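You operate a simulated robot arm through the tools that you are given. There is no shell and no other tool.

Carry out the task below with a simulated two-armed robot. There is one attempt and no reset: what you move stays moved.

## Task
Take the check cloth from the chest top and hang it over the handle of the oven door.
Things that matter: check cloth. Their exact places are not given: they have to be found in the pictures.

It is judged by the outcome, as a careful person would: the job done as asked, and still so three seconds after it is handed in. It fails if anything else is knocked over, pushed out of place, dropped, spilled or broken. Flat cloth is picked up by pressing the open fingertips on it (5 to 10 N) and closing them slowly along it; thin cloth reads only 2 to 8 mm in the jaws.

## Robot
Two 7-joint arms with two-finger parallel grippers on one trunk, on a base that moves. Base frame: it is fixed to the floor where the robot stands at the start and does not move with it; the origin is under the middle of the robot, x ahead of it, y to its left, z up; the surface under the hand at the start is at about z = 0.85. Units: m, rad, N and s.
The left shoulder is at the start at [0.052, 0.101, 1.06], the right one opposite. With the tool pointing down near the work surface each hand reaches from about 0.24 to 0.54 m from the robot's upright axis, wherever it stands, measured 20 degrees to its own side. Payload 2.4 kg a hand.
The TCP of each hand is the grasp point between the finger pads, 0.024 m short of the fingertips. In the tool frame z runs along the fingers and y along their closing line. Largest opening 0.068 m; finger width 0.017, thickness 0.01; the body of the gripper, 0.04 by 0.07 m, starts 0.041 m behind the TCP.
Orientation is that of the tool frame in the base frame, as a unit quaternion [x, y, z, w]. With the fingers straight down and closing along the base's y, the tool's x points along the base's -x, its y along +y and its z along -z.

## Interface
- The arms move only by the tool jog_arm. It takes "left_commands", "right_commands" or both (then of equal length, played together; a hand with none holds still); each is a list of rows, each a list of 7 numbers: the shift along the tool's x, y, z in units of 30 mm (1.0 is 30 mm), then the turn, a rotation vector about the tool's x, y, z in units of 8 degrees (1.0 is 8 degrees), then the finger opening in m, from 0 to 0.068. In form: [[x, y, z, ax, ay, az, claw], ...]. A call has 1 to 20 rows; each row shifts and turns the commanded pose from where the row before left it, along the tool's axes as they then stand. A call with a number of a shift or a turn outside -1 to 1 is refused whole. Rows are played at 5 a second. More than 0.05 m and 0.15 rad between two rows, or a gripper value outside its range, and nothing of the call is played. A pose out of reach is approached as far as the arm can. The call stops where the force on the tool passes 40 N (or 10 N more than at its start, if that is more) or the arm is blocked; 0.2 s more then pass. The fingers move at their own pace (about 0.072 m/s each) and stop on an object; they squeeze with about 26 N. The grip force told is the motor's: it shows also when the fingers shut on nothing. Time passes only in rows, and 0.2 s behind the last, so rows that do not move let the fingers close. The reply holds the time, the measured pose of the TCP, the force on the tool along the base axes, the opening and the grip force, in the units named above and with some noise, with the torque about the TCP (base axes, N m) and any sound that the robot's microphone picked up, and new pictures: "show" is both (left out), scene, wrist or none (wrist: the cameras of the hands that moved).
- Cameras (640 x 400 px; columns grow to the right, rows downward): "scene" is now at [0.1373, 0.0347, 1.2163]; the picture's right is [0.39, -0.92, 0.00], its down [-0.55, -0.23, -0.80] and it looks along [0.74, 0.31, -0.59] (base axes); focal length 248 px, centre (320, 200). "left" rides on the left gripper at [0.084, -0.011, -0.075] in its tool frame; the picture's right is [0.13, 0.99, 0.00], its down [-0.60, 0.08, -0.79] and it looks along [-0.79, 0.10, 0.61] (tool axes); focal length 251 px, centre (320, 200). "right" rides on the right gripper at [0.084, 0.011, -0.075] in its tool frame; the picture's right is [-0.13, 0.99, 0.00], its down [-0.60, -0.08, -0.79] and it looks along [-0.79, -0.10, 0.61] (tool axes); focal length 251 px, centre (320, 200).
- move_column(by): moves the trunk up (or, below 0, down) by that many m; the arms and the scene camera ride with it, the base frame stays. It gives what a move gives, with no picture.
- drive_base(legs): drives the robot by 1 to 6 legs, each [ahead, left, turn to the left] in m, m and rad, along the robot's own axes; the way and the turn of a leg run together, so that a leg with both is an arc; at most 1.5 m and 3.142 rad a leg. The arms and the cameras ride along, it lands a little off, and it stops where it bumps. It gives what a move gives, and a new picture of the scene camera.
- head_to(pan, tilt): turns the head with the scene camera to pan (to the left, within 1.501 rad either way) and tilt (down, from -0.506 to 1.204), counted from straight ahead of the robot (the tilt from the chest, where the trunk bows). It gives what a move gives, and a new picture of the scene camera.
- pixel_to_xyz(camera, pixels): there is no depth. For up to 12 entries [column, row, z] of the newest picture of that camera ("zoom" is the newest enlarged one), the place [x, y] in the base frame at which the ray of that pixel passes the height z, good to about 0.003 m. The clock stands still meanwhile.
- inspect(camera, box): a new picture of the part [left, top, right, bottom] of that camera's present view, enlarged. The clock stands still meanwhile.
- hand_in(): hands the job in; it is judged then, once.

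Open the grippers and draw the arms clear of the work before you hand the job in, unless the task says otherwise.

The tools are called after ">>>" by a JSON object that holds its "api" and its "payload". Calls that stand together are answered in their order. jog_arm: Moves the arms, as the interface text tells. Its arguments: {"type":"object","properties":{"left_commands":{"type":"array"},"right_commands":{"type":"array"},"show":{"type":"string","enum":["both","scene","wrist","none"]}},"required":[]} The other tools are called the same way: move_column (by) moves the trunk up or down; drive_base (legs) drives the base; head_to (pan, tilt) turns the head that bears the scene camera; pixel_to_xyz (camera, pixels) gives the place at which the rays of pixels pass given heights; inspect (camera, box) takes an enlarged picture of a part of a camera's view; hand_in () hands the job in.

At the start:

```text
t: 0.0
left_position: [0.3122, 0.3058, 1.071]
left_tool_rot: [0.0, 1.0, 0.0, 0.0]
left_wrist_force: [-0.3, 0.8, 0.3]
left_ft_torque: [0.01, 0.0, -0.01]
left_opening: 0.068
left_gripper_force: 0.0
right_position: [0.3768, 0.0083, 1.0352]
right_tool_rot: [0.0, 1.0, 0.0, 0.0]
right_wrist_force: [-0.2, 0.1, -0.4]
right_ft_torque: [0.04, -0.01, -0.01]
right_opening: 0.0679
right_gripper_force: 0.1
trunk travel left (down, up): [-0.275, 0.574]
robot x, y, heading: [0.002, 0.0021, 0.001]
head pan, tilt (commanded): [0.398, 0.635]
```

scene: 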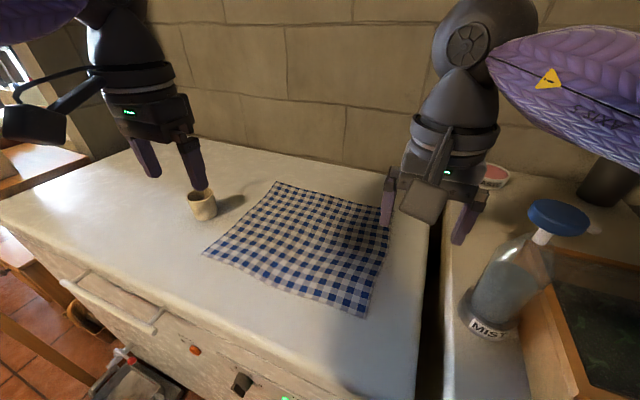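
right: 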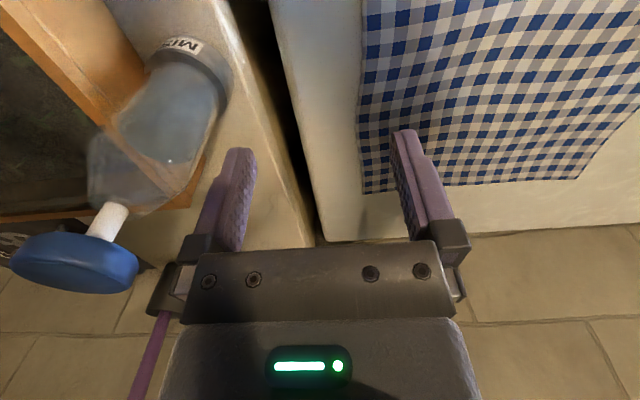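
left: 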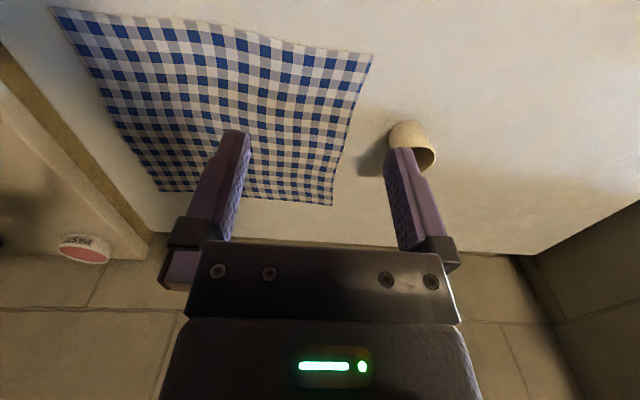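

The scene picture shows the check cloth around (300,245) on the white top, a cup at (202,205), and a bar handle at (110,305) on the front. I'll enlarge those parts and get some coordinates.

>>> {"api": "inspect", "payload": {"camera": "scene", "box": [0, 220, 320, 400]}}

>>> {"api": "pixel_to_xyz", "payload": {"camera": "scene", "pixels": [[278, 182, 0.85], [203, 252, 0.85], [364, 316, 0.85], [390, 208, 0.85], [203, 215, 0.85], [130, 140, 0.85], [0, 207, 0.85], [430, 175, 0.85], [413, 399, 0.85], [70, 285, 0.75], [155, 330, 0.75]]}}

```text
2.00 times, centred on (160, 310) of scene
```

zoom: 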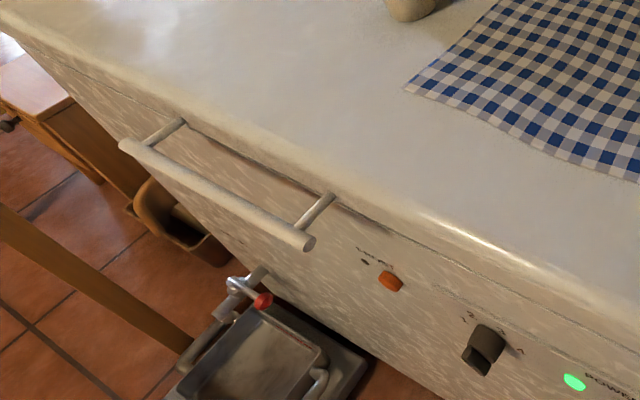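

```text
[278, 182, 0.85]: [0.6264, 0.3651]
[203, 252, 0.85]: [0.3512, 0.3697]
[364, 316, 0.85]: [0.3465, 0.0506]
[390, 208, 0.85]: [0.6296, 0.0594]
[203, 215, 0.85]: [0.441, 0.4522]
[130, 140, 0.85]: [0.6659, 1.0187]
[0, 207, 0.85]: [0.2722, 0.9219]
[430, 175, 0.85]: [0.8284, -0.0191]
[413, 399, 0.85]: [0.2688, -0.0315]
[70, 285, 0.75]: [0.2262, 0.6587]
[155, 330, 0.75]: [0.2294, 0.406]
```

The front here has a bar handle, knobs and a "POWER" lamp; I can't yet tell whether this is the oven or a chest freezer. I'll look around with the head before deciding.

>>> {"api": "inspect", "payload": {"camera": "scene", "box": [140, 310, 340, 400]}}

>>> {"api": "head_to", "payload": {"pan": 1.3, "tilt": 0.5}}

```text
3.20 times, centred on (240, 355) of scene
```

zoom: 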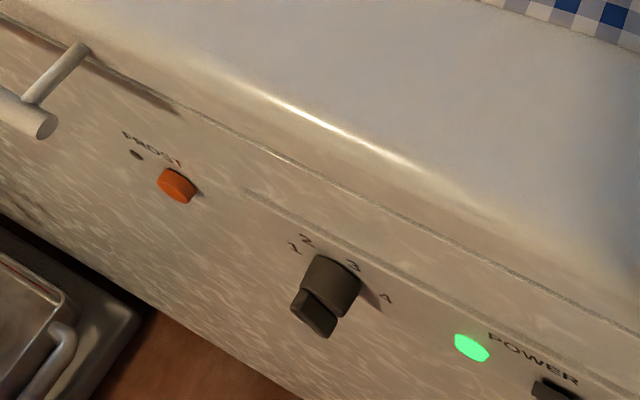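

```text
t: 1.2
left_position: [0.3117, 0.3049, 1.0693]
left_tool_rot: [0.0, 1.0, -0.001, 0.0]
left_wrist_force: [0.3, 0.4, -0.4]
left_ft_torque: [0.0, -0.01, 0.03]
left_opening: 0.0681
left_gripper_force: 0.1
right_position: [0.376, 0.0089, 1.0354]
right_tool_rot: [0.0, 1.0, 0.0, 0.0]
right_wrist_force: [0.5, 0.3, -0.7]
right_ft_torque: [0.01, 0.02, 0.0]
right_opening: 0.0678
right_gripper_force: 0.0
trunk travel left (down, up): [-0.275, 0.574]
robot x, y, heading: [0.0001, 0.0035, -0.002]
head pan, tilt (commanded): [1.3, 0.499]
```

scene: 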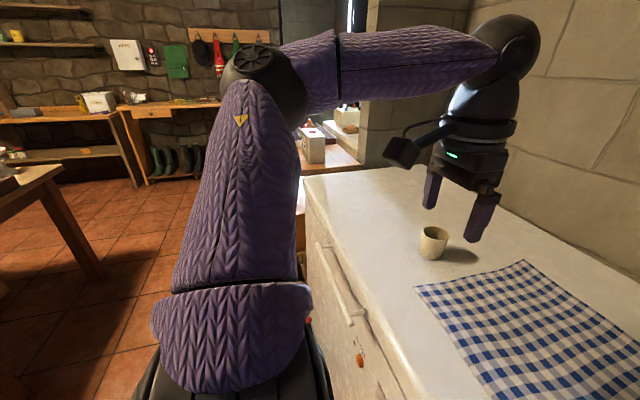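

The button reads "FROST", so the white chest is a freezer and its handle is not the oven's. I'll look to the right for the oven.

>>> {"api": "head_to", "payload": {"pan": -0.6, "tilt": 0.5}}

>>> {"api": "head_to", "payload": {"pan": -1.45, "tilt": 0.4}}

```text
t: 3.1
left_position: [0.3128, 0.3044, 1.0698]
left_tool_rot: [-0.001, 1.0, 0.0, 0.0]
left_wrist_force: [-0.3, -0.3, 0.0]
left_ft_torque: [0.0, -0.04, -0.01]
left_opening: 0.0681
left_gripper_force: 0.0
right_position: [0.3766, 0.0082, 1.0355]
right_tool_rot: [0.0, 1.0, 0.001, -0.001]
right_wrist_force: [0.8, 0.3, 0.0]
right_ft_torque: [0.03, -0.03, -0.02]
right_opening: 0.0682
right_gripper_force: 0.0
trunk travel left (down, up): [-0.275, 0.574]
robot x, y, heading: [0.0039, -0.0025, -0.003]
head pan, tilt (commanded): [-0.6, 0.499]
```

scene: 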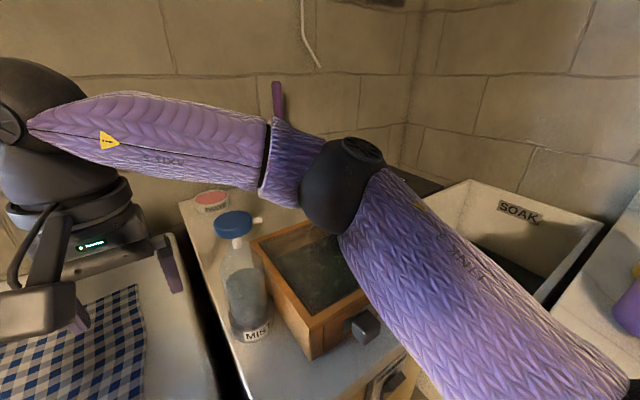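

```text
t: 4.2
left_position: [0.3116, 0.3051, 1.0703]
left_tool_rot: [-0.001, 1.0, 0.0, 0.0]
left_wrist_force: [-1.2, 0.5, -0.1]
left_ft_torque: [0.02, 0.02, 0.01]
left_opening: 0.0682
left_gripper_force: 0.2
right_position: [0.3767, 0.0094, 1.0353]
right_tool_rot: [0.001, 1.0, -0.001, 0.0]
right_wrist_force: [0.5, 0.5, -0.1]
right_ft_torque: [0.0, 0.01, 0.0]
right_opening: 0.0678
right_gripper_force: 0.0
trunk travel left (down, up): [-0.275, 0.574]
robot x, y, heading: [-0.0, -0.0022, 0.001]
head pan, tilt (commanded): [-1.45, 0.4]
```

scene: 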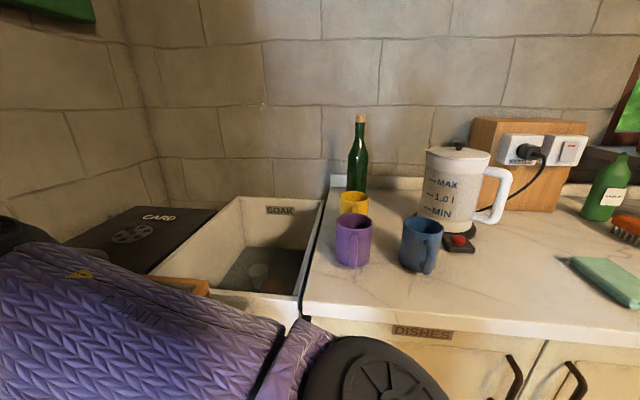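

No oven on the right so far (washbasin "SOAK", dish counter). I'll look to the far left again at a flatter tilt.

>>> {"api": "head_to", "payload": {"pan": 1.5, "tilt": 0.2}}

>>> {"api": "head_to", "payload": {"pan": -1.5, "tilt": 0.9}}

```text
t: 6.8
left_position: [0.3125, 0.3055, 1.0704]
left_tool_rot: [-0.001, 1.0, 0.0, -0.001]
left_wrist_force: [0.1, -0.6, 0.8]
left_ft_torque: [-0.01, 0.02, -0.01]
left_opening: 0.0682
left_gripper_force: 0.1
right_position: [0.3766, 0.0097, 1.0353]
right_tool_rot: [0.0, 1.0, 0.0, 0.0]
right_wrist_force: [0.3, -0.1, 0.5]
right_ft_torque: [-0.01, 0.04, -0.03]
right_opening: 0.068
right_gripper_force: 0.1
trunk travel left (down, up): [-0.275, 0.574]
robot x, y, heading: [0.0, 0.0018, 0.004]
head pan, tilt (commanded): [1.499, 0.201]
```

scene: 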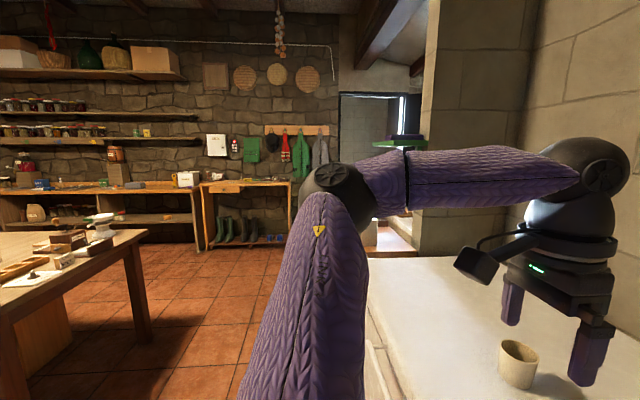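

```text
t: 9.4
left_position: [0.3133, 0.3059, 1.0694]
left_tool_rot: [0.0, 1.0, -0.001, 0.0]
left_wrist_force: [0.3, -0.1, 0.6]
left_ft_torque: [0.02, 0.01, 0.02]
left_opening: 0.0679
left_gripper_force: 0.2
right_position: [0.3767, 0.0093, 1.035]
right_tool_rot: [0.0, 1.0, 0.001, 0.0]
right_wrist_force: [1.0, -0.3, -0.1]
right_ft_torque: [0.02, -0.04, -0.02]
right_opening: 0.0682
right_gripper_force: 0.0
trunk travel left (down, up): [-0.275, 0.574]
robot x, y, heading: [0.0015, 0.0012, -0.0]
head pan, tilt (commanded): [-1.499, 0.901]
```

scene: 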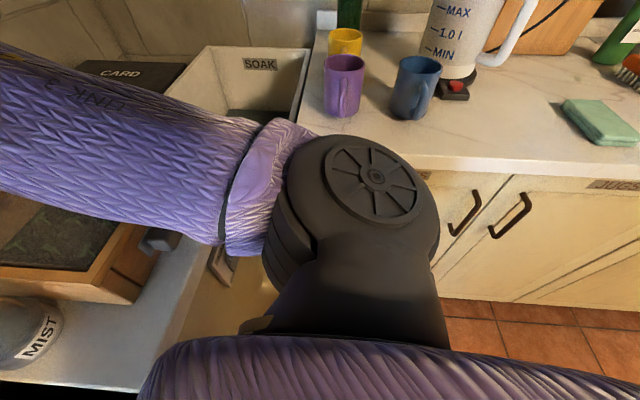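

Still no oven; it must be behind me. I'll raise the trunk so the arms clear the bottle and kettle, then turn the base a bit to the right to see that side of the room.

>>> {"api": "move_column", "payload": {"by": 0.2}}

>>> {"api": "drive_base", "payload": {"legs": [[-0.1, 0, 0], [0, 0, -0.8]]}}

>>> {"api": "head_to", "payload": {"pan": -1.5, "tilt": 0.4}}

```text
t: 11.6
left_position: [0.3127, 0.3058, 1.2692]
left_tool_rot: [-0.001, 1.0, 0.0, 0.0]
left_wrist_force: [-0.2, 0.4, -0.1]
left_ft_torque: [-0.02, -0.04, 0.03]
left_opening: 0.0681
left_gripper_force: 0.0
right_position: [0.3765, 0.0084, 1.2346]
right_tool_rot: [0.0, 1.0, 0.0, 0.0]
right_wrist_force: [-0.3, -0.2, -0.3]
right_ft_torque: [-0.02, 0.0, 0.01]
right_opening: 0.0679
right_gripper_force: 0.0
trunk travel left (down, up): [-0.475, 0.374]
robot x, y, heading: [-0.0001, -0.0016, -0.006]
head pan, tilt (commanded): [-1.499, 0.901]
```

```text
t: 14.9
left_position: [0.3343, -0.0163, 1.2703]
left_tool_rot: [0.395, 0.919, 0.0, 0.001]
left_wrist_force: [-0.2, -0.2, -1.1]
left_ft_torque: [0.0, 0.05, -0.01]
left_opening: 0.0682
left_gripper_force: 0.0
right_position: [0.1633, -0.2679, 1.2351]
right_tool_rot: [0.396, 0.918, 0.0, 0.0]
right_wrist_force: [-0.9, 0.5, -0.2]
right_ft_torque: [0.01, 0.05, -0.02]
right_opening: 0.0676
right_gripper_force: 0.1
trunk travel left (down, up): [-0.475, 0.374]
robot x, y, heading: [-0.0993, 0.0036, -0.815]
head pan, tilt (commanded): [-1.499, 0.901]
```

scene: 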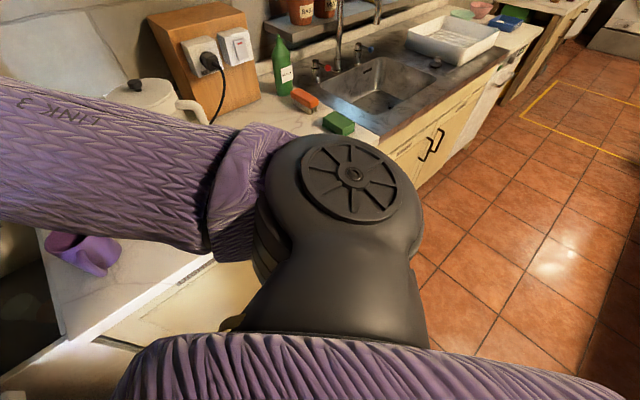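

```text
t: 15.8
left_position: [0.3347, -0.0183, 1.27]
left_tool_rot: [0.395, 0.919, 0.0, 0.0]
left_wrist_force: [0.0, 0.4, -0.2]
left_ft_torque: [0.0, 0.0, 0.02]
left_opening: 0.0679
left_gripper_force: 0.0
right_position: [0.1646, -0.2675, 1.2356]
right_tool_rot: [0.395, 0.919, 0.0, 0.0]
right_wrist_force: [0.3, 0.5, 0.3]
right_ft_torque: [0.0, 0.03, 0.0]
right_opening: 0.0683
right_gripper_force: 0.1
trunk travel left (down, up): [-0.475, 0.374]
robot x, y, heading: [-0.0987, 0.0012, -0.809]
head pan, tilt (commanded): [-1.499, 0.4]
```

scene: 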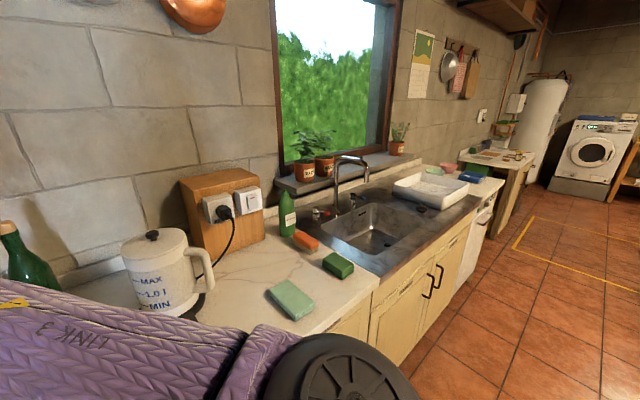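

The sink counter runs along the right side, with a dishwasher or similar appliance near (490,200) and a washing machine far off. I'll turn farther right to see the rest of the room.

>>> {"api": "drive_base", "payload": {"legs": [[0, 0, -0.9]]}}

>>> {"api": "head_to", "payload": {"pan": -1.0, "tilt": 0.3}}

>>> {"api": "head_to", "payload": {"pan": -1.5, "tilt": 0.3}}

```text
t: 18.5
left_position: [0.1555, -0.3525, 1.2699]
left_tool_rot: [0.755, 0.655, -0.001, 0.001]
left_wrist_force: [-0.1, 0.1, 0.2]
left_ft_torque: [0.01, 0.01, -0.01]
left_opening: 0.0679
left_gripper_force: 0.1
right_position: [-0.1458, -0.3743, 1.2358]
right_tool_rot: [0.756, 0.655, 0.0, 0.0]
right_wrist_force: [0.0, 0.1, 0.2]
right_ft_torque: [-0.01, -0.01, -0.02]
right_opening: 0.068
right_gripper_force: 0.1
trunk travel left (down, up): [-0.475, 0.374]
robot x, y, heading: [-0.1025, -0.0014, -1.713]
head pan, tilt (commanded): [-1.499, 0.4]
```

scene: 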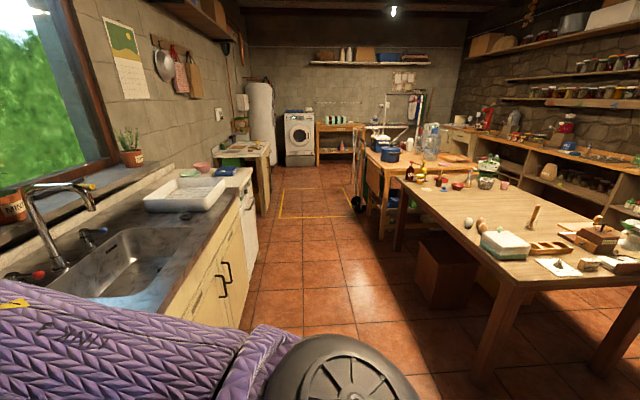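

```text
t: 19.4
left_position: [0.1567, -0.3529, 1.2708]
left_tool_rot: [0.755, 0.656, 0.0, 0.0]
left_wrist_force: [-0.1, 0.2, -0.2]
left_ft_torque: [-0.03, 0.03, -0.01]
left_opening: 0.0678
left_gripper_force: 0.1
right_position: [-0.1463, -0.3729, 1.2341]
right_tool_rot: [0.756, 0.655, 0.0, 0.0]
right_wrist_force: [0.4, 0.6, -0.2]
right_ft_torque: [0.04, -0.03, 0.03]
right_opening: 0.068
right_gripper_force: 0.0
trunk travel left (down, up): [-0.475, 0.374]
robot x, y, heading: [-0.1061, -0.0004, -1.711]
head pan, tilt (commanded): [-1.0, 0.3]
```

scene: 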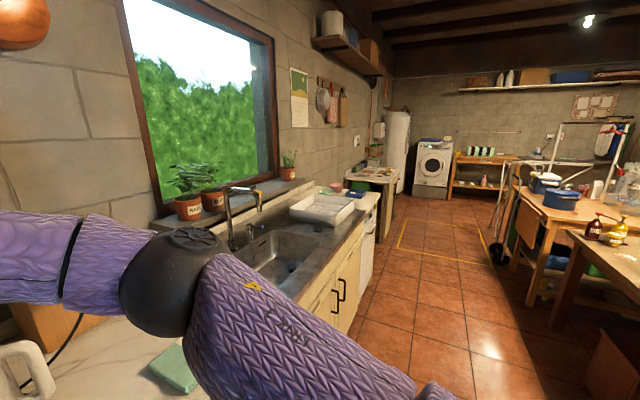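

```text
t: 20.4
left_position: [0.156, -0.3532, 1.2697]
left_tool_rot: [0.755, 0.656, -0.001, 0.001]
left_wrist_force: [0.1, 1.0, -0.8]
left_ft_torque: [-0.01, 0.02, 0.0]
left_opening: 0.0681
left_gripper_force: 0.2
right_position: [-0.1461, -0.3746, 1.2358]
right_tool_rot: [0.756, 0.655, 0.0, 0.0]
right_wrist_force: [0.2, -0.6, -0.1]
right_ft_torque: [-0.02, -0.02, 0.02]
right_opening: 0.0678
right_gripper_force: 0.1
trunk travel left (down, up): [-0.475, 0.374]
robot x, y, heading: [-0.1029, 0.0015, -1.711]
head pan, tilt (commanded): [-1.499, 0.3]
```

scene: 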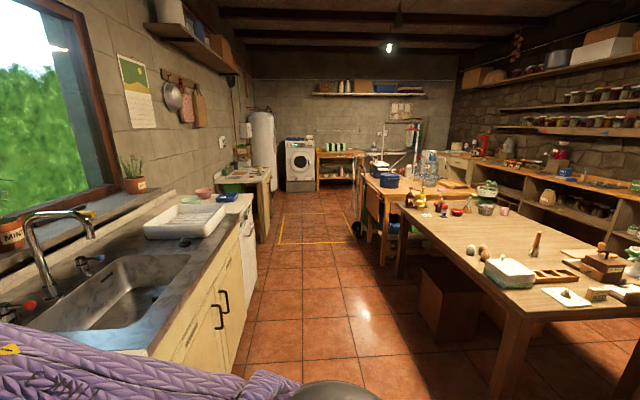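

The room is now visible; just past the sink cabinet there is a white appliance front at (248,235). I'll enlarge that and the far area.

>>> {"api": "inspect", "payload": {"camera": "scene", "box": [170, 160, 330, 260]}}

>>> {"api": "inspect", "payload": {"camera": "scene", "box": [340, 120, 640, 300]}}

```text
4.00 times, centred on (250, 210) of scene
```

zoom: 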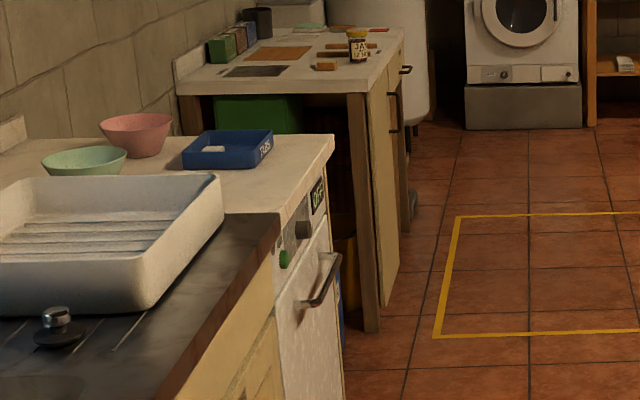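

```text
2.13 times, centred on (490, 210) of scene
```

zoom: 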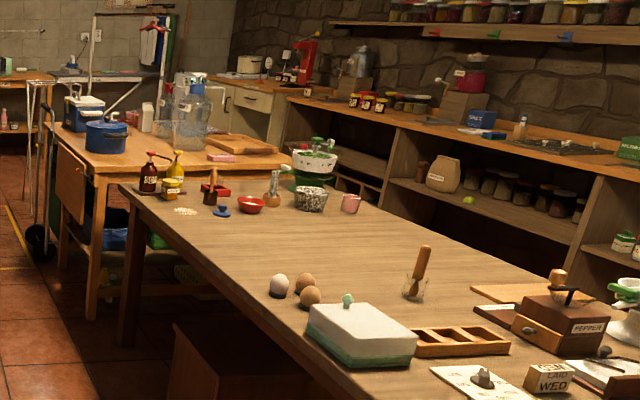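

That appliance has dishwasher tabs ("TABS") on it, so it looks like a dishwasher. Earlier I noticed a metal handle under the wooden box right of the chest, so I'll look back toward +x with the head.

>>> {"api": "head_to", "payload": {"pan": 1.5, "tilt": 0.6}}

>>> {"api": "head_to", "payload": {"pan": 0.9, "tilt": 0.8}}

>>> {"api": "head_to", "payload": {"pan": 0.3, "tilt": 0.8}}

```text
t: 23.0
left_position: [0.1564, -0.3526, 1.2698]
left_tool_rot: [0.755, 0.656, -0.001, 0.001]
left_wrist_force: [0.0, -0.6, -0.5]
left_ft_torque: [0.0, -0.01, 0.0]
left_opening: 0.0682
left_gripper_force: 0.1
right_position: [-0.1458, -0.3746, 1.2346]
right_tool_rot: [0.756, 0.654, 0.0, 0.0]
right_wrist_force: [-0.3, 0.5, -0.4]
right_ft_torque: [0.01, 0.05, -0.01]
right_opening: 0.0679
right_gripper_force: 0.1
trunk travel left (down, up): [-0.475, 0.374]
robot x, y, heading: [-0.1031, -0.0011, -1.718]
head pan, tilt (commanded): [1.499, 0.6]
```

scene: 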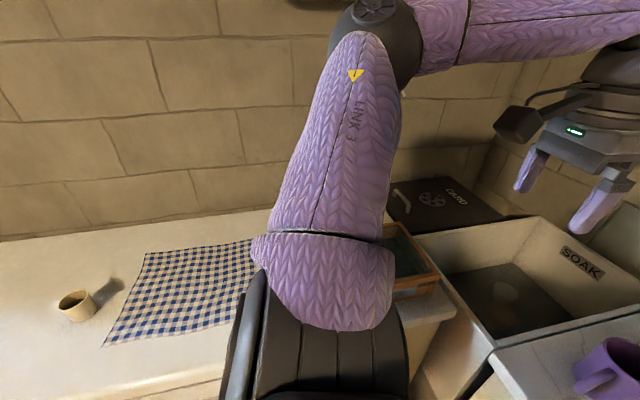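

```text
t: 24.0
left_position: [0.1567, -0.3526, 1.2695]
left_tool_rot: [0.755, 0.656, 0.0, 0.001]
left_wrist_force: [0.5, -0.5, -0.3]
left_ft_torque: [0.0, 0.04, -0.02]
left_opening: 0.068
left_gripper_force: 0.1
right_position: [-0.1457, -0.3741, 1.2348]
right_tool_rot: [0.756, 0.655, 0.001, 0.001]
right_wrist_force: [-0.5, -0.2, -0.2]
right_ft_torque: [-0.01, 0.0, 0.01]
right_opening: 0.0683
right_gripper_force: 0.1
trunk travel left (down, up): [-0.475, 0.374]
robot x, y, heading: [-0.1025, 0.0006, -1.71]
head pan, tilt (commanded): [0.901, 0.799]
```

scene: 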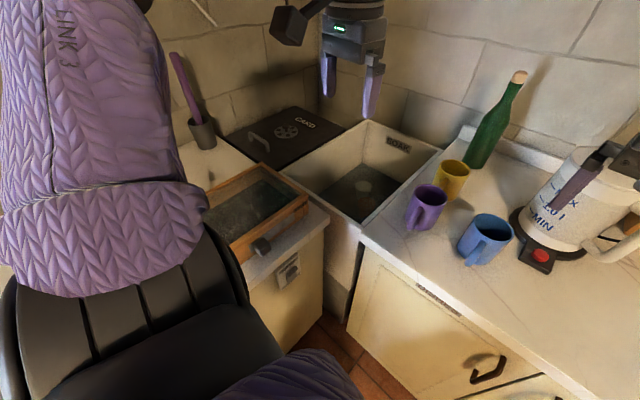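

```text
t: 25.0
left_position: [0.157, -0.3529, 1.27]
left_tool_rot: [0.755, 0.655, -0.001, 0.0]
left_wrist_force: [-0.2, 0.4, -0.5]
left_ft_torque: [-0.01, 0.01, -0.02]
left_opening: 0.0678
left_gripper_force: 0.1
right_position: [-0.1467, -0.3736, 1.2357]
right_tool_rot: [0.756, 0.655, 0.0, 0.0]
right_wrist_force: [0.8, -0.1, 0.5]
right_ft_torque: [-0.01, 0.0, 0.02]
right_opening: 0.0681
right_gripper_force: 0.1
trunk travel left (down, up): [-0.475, 0.374]
robot x, y, heading: [-0.0992, -0.0016, -1.712]
head pan, tilt (commanded): [0.3, 0.799]
```

scene: 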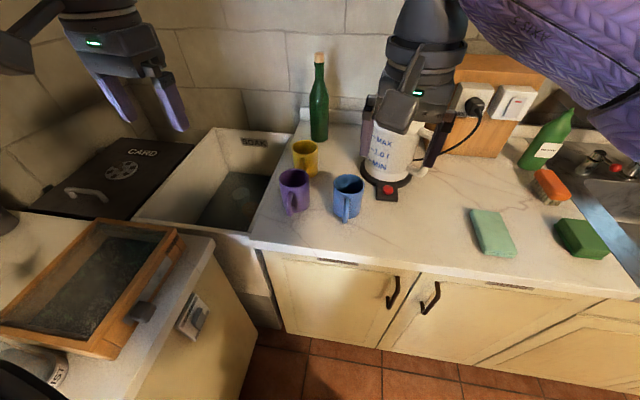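

No oven in this corner (cabinet, soak basin, dish counter). I'll keep turning right to face −x, then look toward +y and the rest of the room.

>>> {"api": "drive_base", "payload": {"legs": [[0, 0, -1.4]]}}

>>> {"api": "head_to", "payload": {"pan": -0.7, "tilt": 0.3}}

>>> {"api": "head_to", "payload": {"pan": -1.5, "tilt": 0.3}}

```text
t: 28.9
left_position: [-0.4125, -0.3071, 1.2697]
left_tool_rot: [1.0, 0.003, -0.001, 0.0]
left_wrist_force: [-0.2, 0.7, 0.3]
left_ft_torque: [0.03, -0.03, -0.01]
left_opening: 0.0682
left_gripper_force: 0.0
right_position: [-0.4774, -0.0108, 1.2359]
right_tool_rot: [1.0, 0.002, 0.0, 0.0]
right_wrist_force: [-0.7, -0.5, -0.1]
right_ft_torque: [0.01, 0.0, -0.03]
right_opening: 0.068
right_gripper_force: 0.0
trunk travel left (down, up): [-0.475, 0.374]
robot x, y, heading: [-0.1028, -0.0019, -3.14]
head pan, tilt (commanded): [0.3, 0.799]
```

scene: 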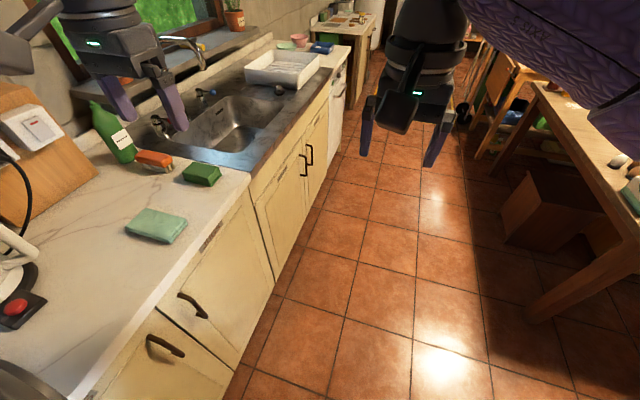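

```text
t: 30.1
left_position: [-0.4126, -0.3065, 1.2694]
left_tool_rot: [1.0, 0.003, -0.001, 0.0]
left_wrist_force: [-0.2, -1.1, 0.3]
left_ft_torque: [-0.01, -0.02, -0.02]
left_opening: 0.068
left_gripper_force: 0.1
right_position: [-0.478, -0.012, 1.235]
right_tool_rot: [1.0, 0.002, 0.0, 0.0]
right_wrist_force: [0.3, 0.1, -0.1]
right_ft_torque: [0.03, 0.01, 0.0]
right_opening: 0.0682
right_gripper_force: 0.1
trunk travel left (down, up): [-0.475, 0.374]
robot x, y, heading: [-0.1053, -0.0006, -3.141]
head pan, tilt (commanded): [-0.7, 0.3]
```

scene: 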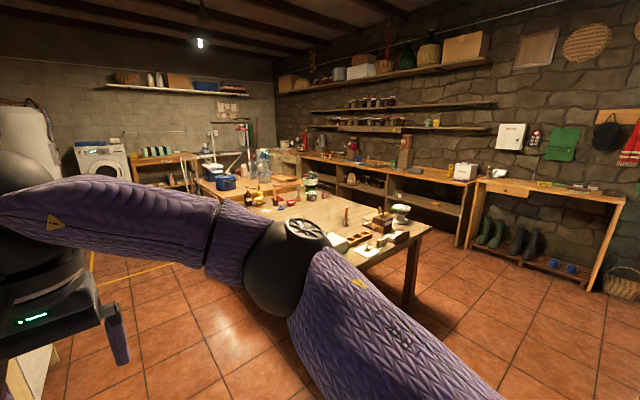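

```text
t: 31.3
left_position: [-0.4126, -0.3079, 1.2711]
left_tool_rot: [1.0, 0.004, -0.001, -0.001]
left_wrist_force: [1.5, 0.0, -0.2]
left_ft_torque: [0.02, -0.04, 0.01]
left_opening: 0.0679
left_gripper_force: 0.0
right_position: [-0.4793, -0.0115, 1.2355]
right_tool_rot: [1.0, 0.003, 0.0, 0.001]
right_wrist_force: [-0.2, 0.9, -0.2]
right_ft_torque: [0.0, -0.02, 0.05]
right_opening: 0.0678
right_gripper_force: 0.1
trunk travel left (down, up): [-0.475, 0.374]
robot x, y, heading: [-0.1018, -0.0017, -3.139]
head pan, tilt (commanded): [-1.499, 0.3]
```

scene: 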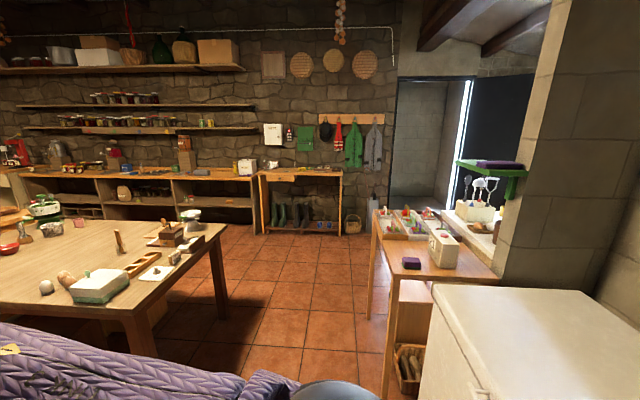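

Left of the chest, behind a wooden bench, there's an alcove with utensils at (480,200) near a pillar — maybe the cooker is there. I'll zoom in.

>>> {"api": "inspect", "payload": {"camera": "scene", "box": [360, 140, 560, 300]}}

>>> {"api": "inspect", "payload": {"camera": "scene", "box": [340, 270, 540, 400]}}

```text
2.50 times, centred on (460, 220) of scene
```

zoom: 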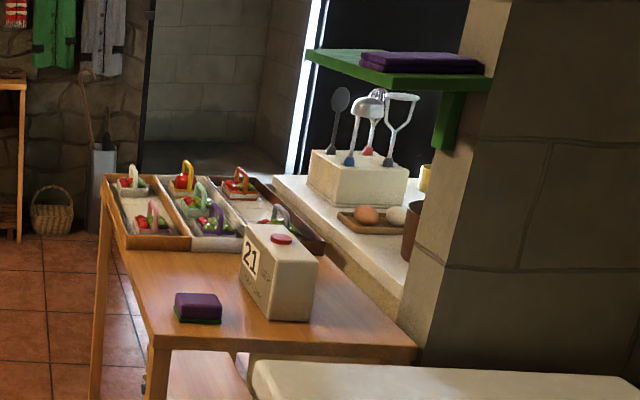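

```text
3.08 times, centred on (440, 335) of scene
```

zoom: 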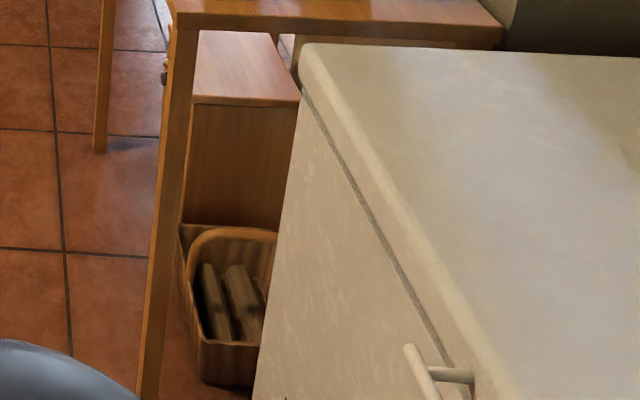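

The alcove past the bench isn't fully visible. I'll measure floor points to find the free aisle: table leg foot (222,290), (150,330), bench leg (388,395), (370,315), boots rack, etc.

>>> {"api": "pixel_to_xyz", "payload": {"camera": "scene", "pixels": [[222, 292, 0.0], [388, 397, 0.0], [370, 316, 0.0], [228, 226, 0.75], [135, 322, 0.75], [400, 285, 0.75], [500, 280, 0.75], [372, 210, 0.75], [265, 233, 0.0], [343, 233, 0.0], [400, 175, 0.0], [395, 200, 0.0]]}}

```text
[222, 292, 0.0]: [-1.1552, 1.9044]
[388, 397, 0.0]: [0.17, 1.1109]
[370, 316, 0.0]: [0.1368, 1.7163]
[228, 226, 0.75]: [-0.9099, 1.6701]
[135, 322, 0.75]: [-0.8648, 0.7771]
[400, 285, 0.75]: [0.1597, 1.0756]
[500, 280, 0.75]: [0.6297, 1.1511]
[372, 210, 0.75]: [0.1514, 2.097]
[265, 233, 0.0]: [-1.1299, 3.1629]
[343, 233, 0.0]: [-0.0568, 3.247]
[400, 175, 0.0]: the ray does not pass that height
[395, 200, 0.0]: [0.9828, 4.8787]
```

Free aisle lies between the table edge (x ≈ −0.87) and bench edge (x ≈ 0.15). I'll move into the middle of it, turn to face +y and look right.

>>> {"api": "drive_base", "payload": {"legs": [[0.25, 0, 0], [0, 0, -1.57], [0.9, 0, 0]]}}

>>> {"api": "head_to", "payload": {"pan": -0.9, "tilt": 0.4}}

>>> {"api": "head_to", "payload": {"pan": -1.5, "tilt": 0.4}}

```text
t: 41.2
left_position: [-0.6911, 1.1992, 1.27]
left_tool_rot: [0.717, -0.697, 0.0, 0.0]
left_wrist_force: [0.4, -0.2, -0.1]
left_ft_torque: [-0.02, -0.01, -0.03]
left_opening: 0.0681
left_gripper_force: 0.0
right_position: [-0.3979, 1.2718, 1.2357]
right_tool_rot: [0.716, -0.698, 0.0, 0.0]
right_wrist_force: [0.3, 0.4, -0.7]
right_ft_torque: [0.0, 0.0, 0.01]
right_opening: 0.068
right_gripper_force: 0.1
trunk travel left (down, up): [-0.475, 0.374]
robot x, y, heading: [-0.3796, 0.8966, 1.596]
head pan, tilt (commanded): [-1.499, 0.3]
```

scene: 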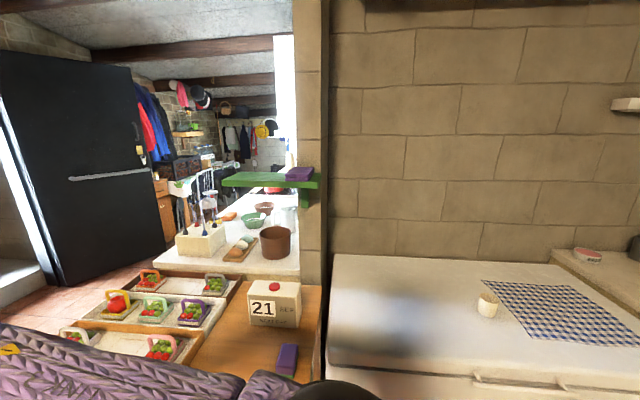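

```text
t: 42.2
left_position: [-0.6922, 1.1999, 1.2703]
left_tool_rot: [0.717, -0.697, -0.001, -0.001]
left_wrist_force: [0.5, -0.1, -0.4]
left_ft_torque: [0.0, 0.01, 0.02]
left_opening: 0.068
left_gripper_force: 0.0
right_position: [-0.3979, 1.271, 1.2346]
right_tool_rot: [0.716, -0.698, 0.0, 0.0]
right_wrist_force: [0.0, 0.4, 0.2]
right_ft_torque: [-0.02, -0.01, 0.02]
right_opening: 0.068
right_gripper_force: 0.2
trunk travel left (down, up): [-0.475, 0.374]
robot x, y, heading: [-0.3779, 0.8939, 1.596]
head pan, tilt (commanded): [-0.901, 0.4]
```

scene: 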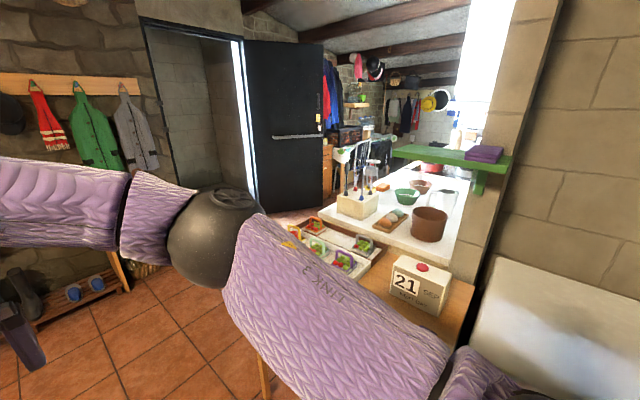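

```text
t: 43.2
left_position: [-0.6927, 1.1993, 1.2701]
left_tool_rot: [0.717, -0.697, -0.001, -0.001]
left_wrist_force: [-0.1, 0.5, 0.1]
left_ft_torque: [-0.01, -0.01, 0.04]
left_opening: 0.0682
left_gripper_force: 0.0
right_position: [-0.3967, 1.2707, 1.235]
right_tool_rot: [0.716, -0.698, 0.0, 0.0]
right_wrist_force: [-0.4, 0.0, 1.0]
right_ft_torque: [0.0, 0.0, 0.01]
right_opening: 0.0679
right_gripper_force: 0.0
trunk travel left (down, up): [-0.475, 0.374]
robot x, y, heading: [-0.3812, 0.8973, 1.593]
head pan, tilt (commanded): [-1.499, 0.4]
```

scene: 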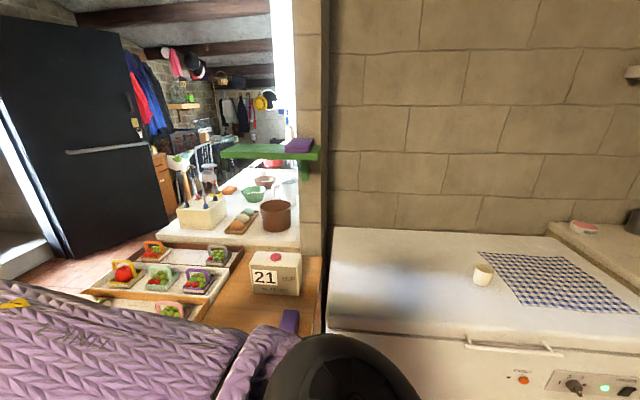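

There's a second room beyond the wall opening. In this picture dark appliances appear near (205,150); I'll zoom in there.

>>> {"api": "inspect", "payload": {"camera": "scene", "box": [120, 70, 320, 195]}}

>>> {"api": "inspect", "payload": {"camera": "scene", "box": [140, 120, 240, 182]}}

>>> {"api": "inspect", "payload": {"camera": "scene", "box": [0, 0, 170, 280]}}

```text
3.20 times, centred on (220, 132) of scene
```

zoom: 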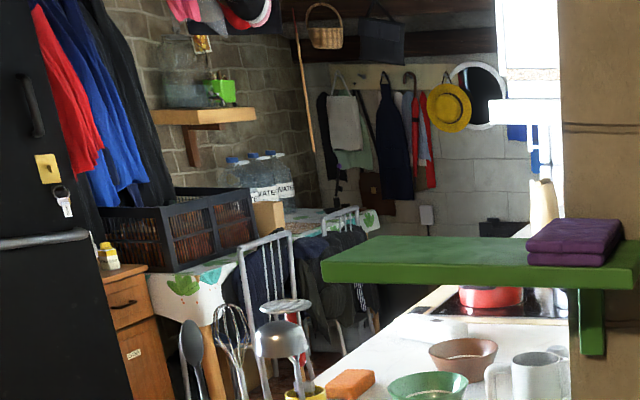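

```text
6.40 times, centred on (190, 151) of scene
```

zoom: 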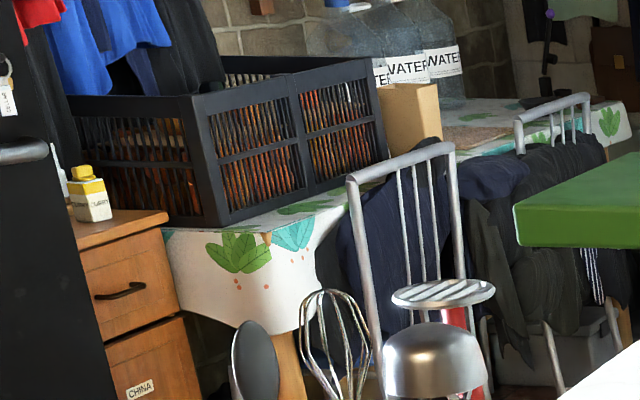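

```text
1.43 times, centred on (85, 140) of scene
```

zoom: 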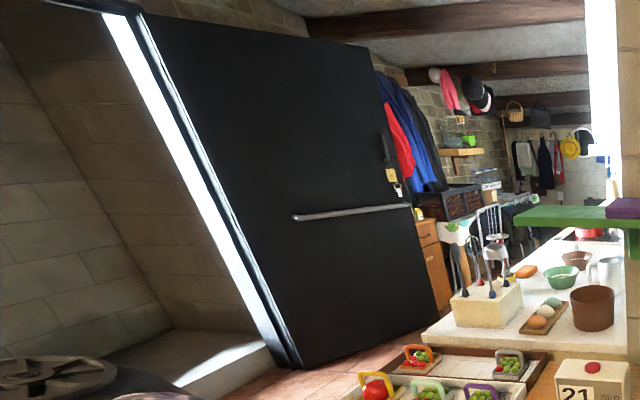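

The second room has a white counter with a ceramic hob and red pot (zoom (490,300)), so the oven is most likely below that hob, facing +y. First I'll return to the chest, centred on the cloth (y ≈ 0.21), to pick it up with both hands.

>>> {"api": "drive_base", "payload": {"legs": [[-0.69, 0, 0], [0, 0, -1.594], [0.33, 0, 0]]}}

>>> {"api": "head_to", "payload": {"pan": 0.0, "tilt": 0.9}}

```text
t: 52.7
left_position: [0.2765, 0.4962, 1.2688]
left_tool_rot: [0.002, 1.0, 0.0, 0.0]
left_wrist_force: [0.2, 0.3, 0.3]
left_ft_torque: [-0.02, -0.01, -0.02]
left_opening: 0.0681
left_gripper_force: 0.0
right_position: [0.3391, 0.2012, 1.2347]
right_tool_rot: [0.003, 1.0, 0.0, 0.0]
right_wrist_force: [-0.1, -0.7, -0.4]
right_ft_torque: [-0.03, 0.0, 0.0]
right_opening: 0.0682
right_gripper_force: 0.1
trunk travel left (down, up): [-0.475, 0.374]
robot x, y, heading: [-0.0411, 0.1914, -0.005]
head pan, tilt (commanded): [-1.499, 0.4]
```

scene: 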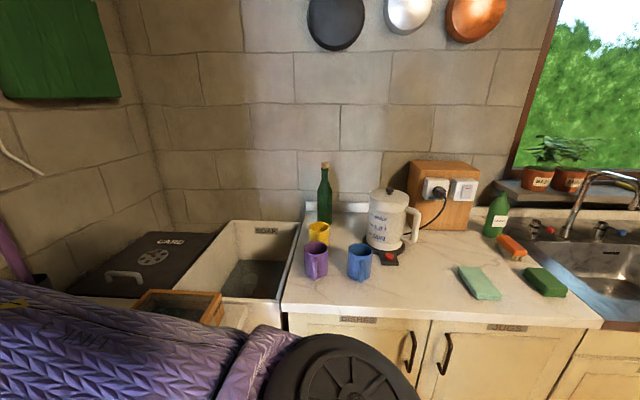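

```text
t: 54.3
left_position: [0.276, 0.4959, 1.27]
left_tool_rot: [0.002, 1.0, 0.0, 0.001]
left_wrist_force: [0.5, 0.6, 0.2]
left_ft_torque: [-0.01, 0.02, 0.01]
left_opening: 0.0678
left_gripper_force: 0.0
right_position: [0.3398, 0.2002, 1.2359]
right_tool_rot: [0.002, 1.0, -0.001, 0.0]
right_wrist_force: [-0.1, 0.9, 0.1]
right_ft_torque: [-0.01, 0.0, -0.01]
right_opening: 0.0679
right_gripper_force: 0.0
trunk travel left (down, up): [-0.475, 0.374]
robot x, y, heading: [-0.0457, 0.192, -0.001]
head pan, tilt (commanded): [0.0, 0.901]
```

scene: 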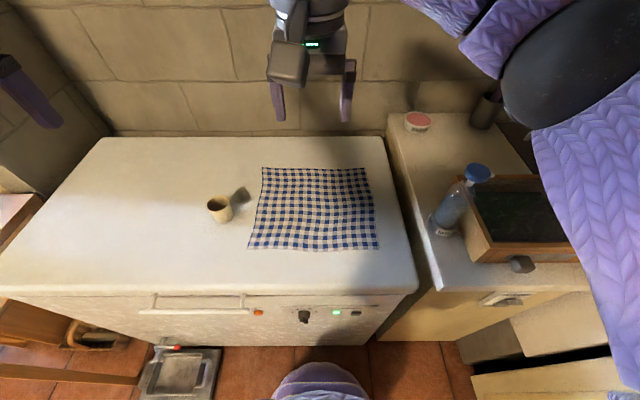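

The cloth corners are at (262,167), (248,249), (378,250), (366,168), the cup at (219,209). I'll get coordinates, and also locate the metal thing on the floor at (180,370) to know whether it's part of me.

>>> {"api": "pixel_to_xyz", "payload": {"camera": "scene", "pixels": [[262, 167, 0.85], [248, 249, 0.85], [378, 250, 0.85], [366, 168, 0.85], [220, 218, 0.85], [180, 370, 0.1], [140, 390, 0.0], [220, 348, 0.0], [145, 310, 0.75], [262, 310, 0.75], [410, 290, 0.83], [10, 285, 0.83]]}}

>>> {"api": "inspect", "payload": {"camera": "scene", "box": [100, 270, 400, 400]}}

>>> {"api": "inspect", "payload": {"camera": "scene", "box": [190, 140, 410, 275]}}

```text
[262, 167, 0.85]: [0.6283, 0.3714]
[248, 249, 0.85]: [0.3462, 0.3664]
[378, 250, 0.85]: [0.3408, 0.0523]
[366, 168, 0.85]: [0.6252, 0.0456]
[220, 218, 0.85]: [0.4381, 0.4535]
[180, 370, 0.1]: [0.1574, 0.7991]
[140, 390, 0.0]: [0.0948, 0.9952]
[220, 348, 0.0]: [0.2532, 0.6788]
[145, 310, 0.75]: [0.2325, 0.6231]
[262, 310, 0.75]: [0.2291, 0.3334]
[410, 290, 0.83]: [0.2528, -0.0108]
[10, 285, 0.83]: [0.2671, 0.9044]
```

```text
2.13 times, centred on (250, 335) of scene
```

zoom: 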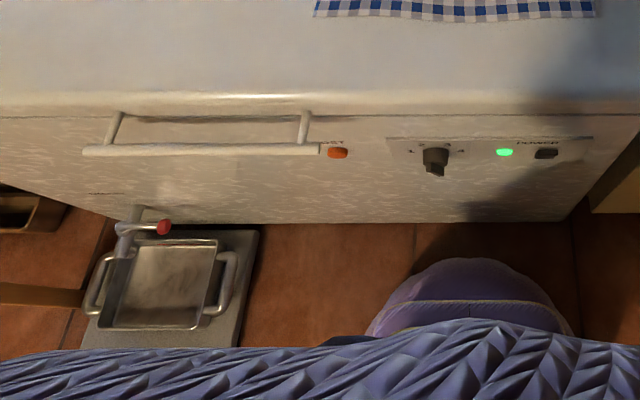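

```text
2.91 times, centred on (300, 208) of scene
```

zoom: 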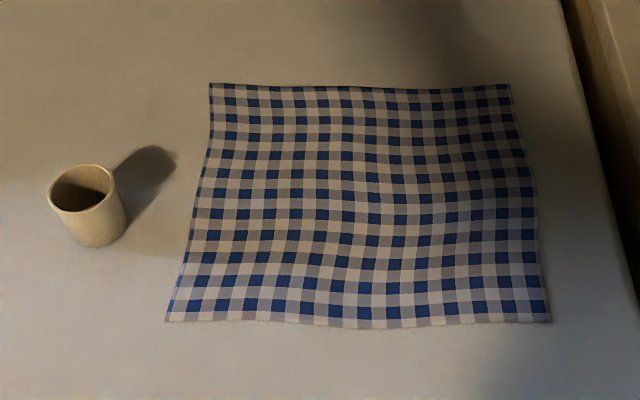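

The floor tray under the chest drain (x 0.08–0.25, y 0.62–1.0) is a separate object I must drive around. The cloth lies at x 0.343–0.627, y 0.05–0.37; I'll place the hands above its near corners.

>>> {"api": "jog_arm", "payload": {"left_commands": [[-0.495, -0.99, 0, 0, 0, 0, 0.064], [-0.495, -0.99, 0, 0, 0, 0, 0.064], [-0.495, -0.99, 0, 0, 0, 0, 0.064], [-0.495, -0.99, 0, 0, 0, 0, 0.064], [-0.495, -0.99, 0, 0, 0, 0, 0.064], [-0.495, -0.99, 0, 0, 0, 0, 0.064]], "right_commands": [[-0.14, -0.556, 0, 0, 0, 0, 0.064], [-0.14, -0.556, 0, 0, 0, 0, 0.064], [-0.14, -0.556, 0, 0, 0, 0, 0.064], [-0.14, -0.556, 0, 0, 0, 0, 0.064], [-0.14, -0.556, 0, 0, 0, 0, 0.064], [-0.14, -0.556, 0, 0, 0, 0, 0.064]], "show": "none"}}

>>> {"api": "move_column", "payload": {"by": -0.2}}

>>> {"api": "jog_arm", "payload": {"left_commands": [[0, 0, 0, 0, 0, 0, 0.064]], "right_commands": [[0, 0, 0, 0, 0, 0, 0.064]], "show": "both"}}

```text
t: 55.7
left_position: [0.3522, 0.3403, 1.2688]
left_tool_rot: [0.001, 1.0, 0.002, 0.0]
left_wrist_force: [-0.4, -0.3, 0.4]
left_ft_torque: [-0.03, -0.01, 0.04]
left_opening: 0.0638
left_gripper_force: 0.0
left hand out of reach, approached as far as the arm can: row 6
right_position: [0.3627, 0.1001, 1.2361]
right_tool_rot: [0.002, 1.0, 0.0, 0.0]
right_wrist_force: [-0.2, 0.3, 0.3]
right_ft_torque: [0.0, 0.01, 0.02]
right_opening: 0.0641
right_gripper_force: 0.0
trunk travel left (down, up): [-0.475, 0.374]
robot x, y, heading: [-0.0373, 0.1899, -0.011]
head pan, tilt (commanded): [0.0, 0.901]
```

```text
t: 57.8
left_position: [0.3534, 0.339, 1.0688]
left_tool_rot: [0.002, 1.0, -0.001, 0.001]
left_wrist_force: [0.0, -0.5, -0.6]
left_ft_torque: [0.03, -0.03, 0.02]
left_opening: 0.0642
left_gripper_force: 0.0
right_position: [0.3631, 0.0999, 1.0355]
right_tool_rot: [0.003, 1.0, 0.001, 0.0]
right_wrist_force: [-0.6, 0.1, 0.7]
right_ft_torque: [0.01, 0.0, -0.02]
right_opening: 0.0641
right_gripper_force: 0.0
trunk travel left (down, up): [-0.275, 0.574]
robot x, y, heading: [-0.0374, 0.1924, -0.009]
head pan, tilt (commanded): [0.0, 0.901]
```

```text
t: 58.2
left_position: [0.3529, 0.3401, 1.0677]
left_tool_rot: [0.002, 1.0, 0.0, 0.001]
left_wrist_force: [-0.6, -0.8, 0.0]
left_ft_torque: [0.01, -0.01, 0.01]
left_opening: 0.064
left_gripper_force: 0.0
right_position: [0.3637, 0.0998, 1.0358]
right_tool_rot: [0.002, 1.0, 0.0, 0.0]
right_wrist_force: [-1.1, -0.3, -0.3]
right_ft_torque: [-0.03, 0.02, 0.0]
right_opening: 0.0641
right_gripper_force: 0.0
trunk travel left (down, up): [-0.275, 0.574]
robot x, y, heading: [-0.0413, 0.1909, -0.004]
head pan, tilt (commanded): [0.0, 0.901]
```

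scene: 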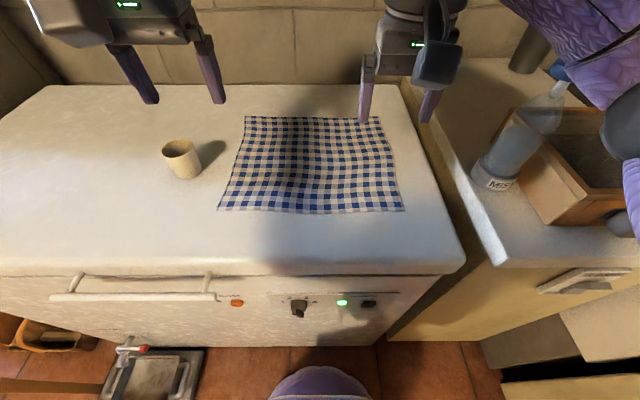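
right: 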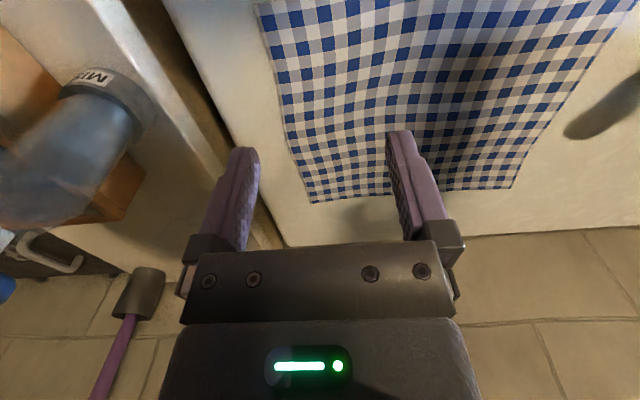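
left: 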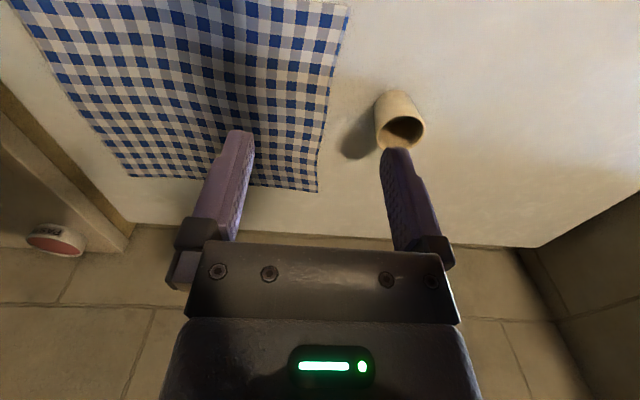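

The left hand stopped short at (0.353,0.340); I'll lower both hands toward z ≈ 0.93 while correcting the left one's place.

>>> {"api": "jog_arm", "payload": {"left_commands": [[-0.07, -0.12, 0.77, 0, 0, 0, 0.064], [-0.07, -0.12, 0.77, 0, 0, 0, 0.064], [-0.07, -0.12, 0.77, 0, 0, 0, 0.064], [-0.07, -0.12, 0.77, 0, 0, 0, 0.064], [-0.07, -0.12, 0.77, 0, 0, 0, 0.064], [-0.07, -0.12, 0.77, 0, 0, 0, 0.064]], "right_commands": [[0, 0, 0.585, 0, 0, 0, 0.064], [0, 0, 0.585, 0, 0, 0, 0.064], [0, 0, 0.585, 0, 0, 0, 0.064], [0, 0, 0.585, 0, 0, 0, 0.064], [0, 0, 0.585, 0, 0, 0, 0.064], [0, 0, 0.585, 0, 0, 0, 0.064]], "show": "both"}}

```text
t: 59.6
left_position: [0.3646, 0.3183, 0.9298]
left_tool_rot: [0.002, 1.0, 0.001, 0.0]
left_wrist_force: [1.1, 0.1, 0.1]
left_ft_torque: [0.02, -0.02, -0.03]
left_opening: 0.0642
left_gripper_force: 0.1
right_position: [0.3646, 0.1001, 0.93]
right_tool_rot: [0.002, 1.0, 0.0, 0.001]
right_wrist_force: [0.2, 0.1, -0.1]
right_ft_torque: [0.03, 0.01, -0.02]
right_opening: 0.0639
right_gripper_force: 0.0
trunk travel left (down, up): [-0.275, 0.574]
robot x, y, heading: [-0.0337, 0.1914, -0.002]
head pan, tilt (commanded): [0.0, 0.901]
```

scene: 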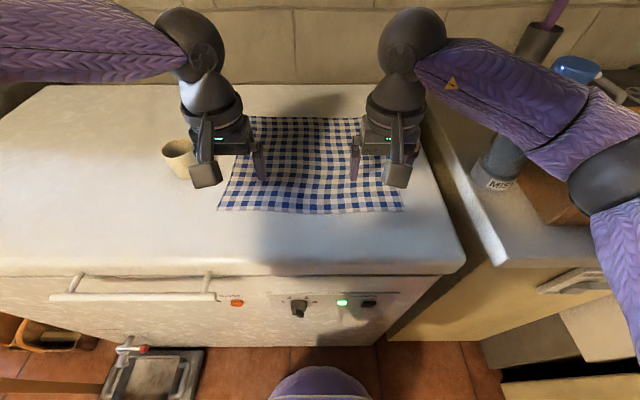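
right: 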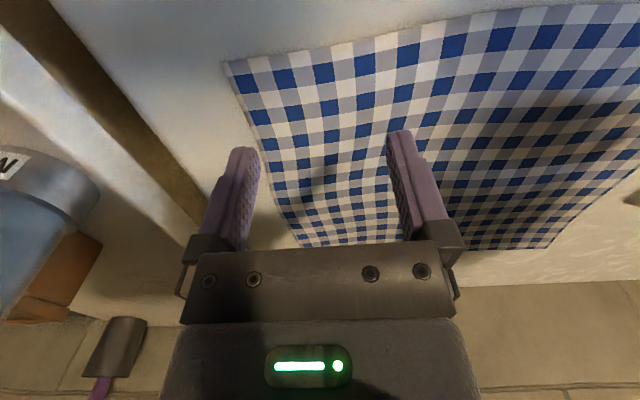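
left: 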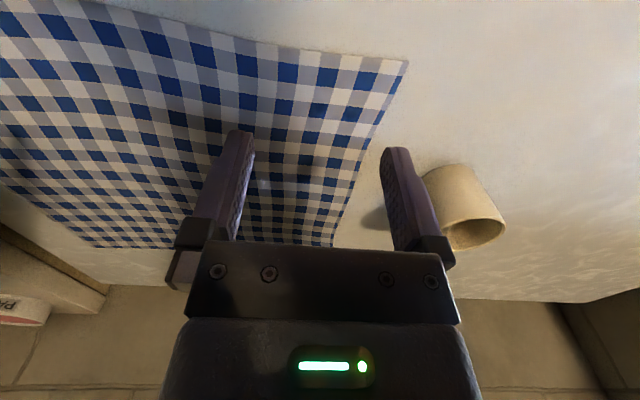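

Both hands hover near the near corners (near side is at the picture top in wrist views). I'll check the cloth corner positions from the wrist cameras: right (225,65), left (407,62).

>>> {"api": "pixel_to_xyz", "payload": {"camera": "right", "pixels": [[225, 63, 0.85], [300, 245, 0.85], [400, 28, 0.85], [260, 150, 0.85]]}}

>>> {"api": "pixel_to_xyz", "payload": {"camera": "left", "pixels": [[408, 62, 0.85], [333, 245, 0.85], [240, 38, 0.85], [450, 245, 0.85], [422, 180, 0.9]]}}

```text
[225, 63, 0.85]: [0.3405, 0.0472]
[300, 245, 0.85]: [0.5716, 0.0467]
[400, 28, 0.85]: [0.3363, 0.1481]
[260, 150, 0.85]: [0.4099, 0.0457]
```

```text
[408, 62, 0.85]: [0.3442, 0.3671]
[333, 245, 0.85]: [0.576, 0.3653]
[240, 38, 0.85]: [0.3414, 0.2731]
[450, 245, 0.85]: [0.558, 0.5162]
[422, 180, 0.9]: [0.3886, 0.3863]
```

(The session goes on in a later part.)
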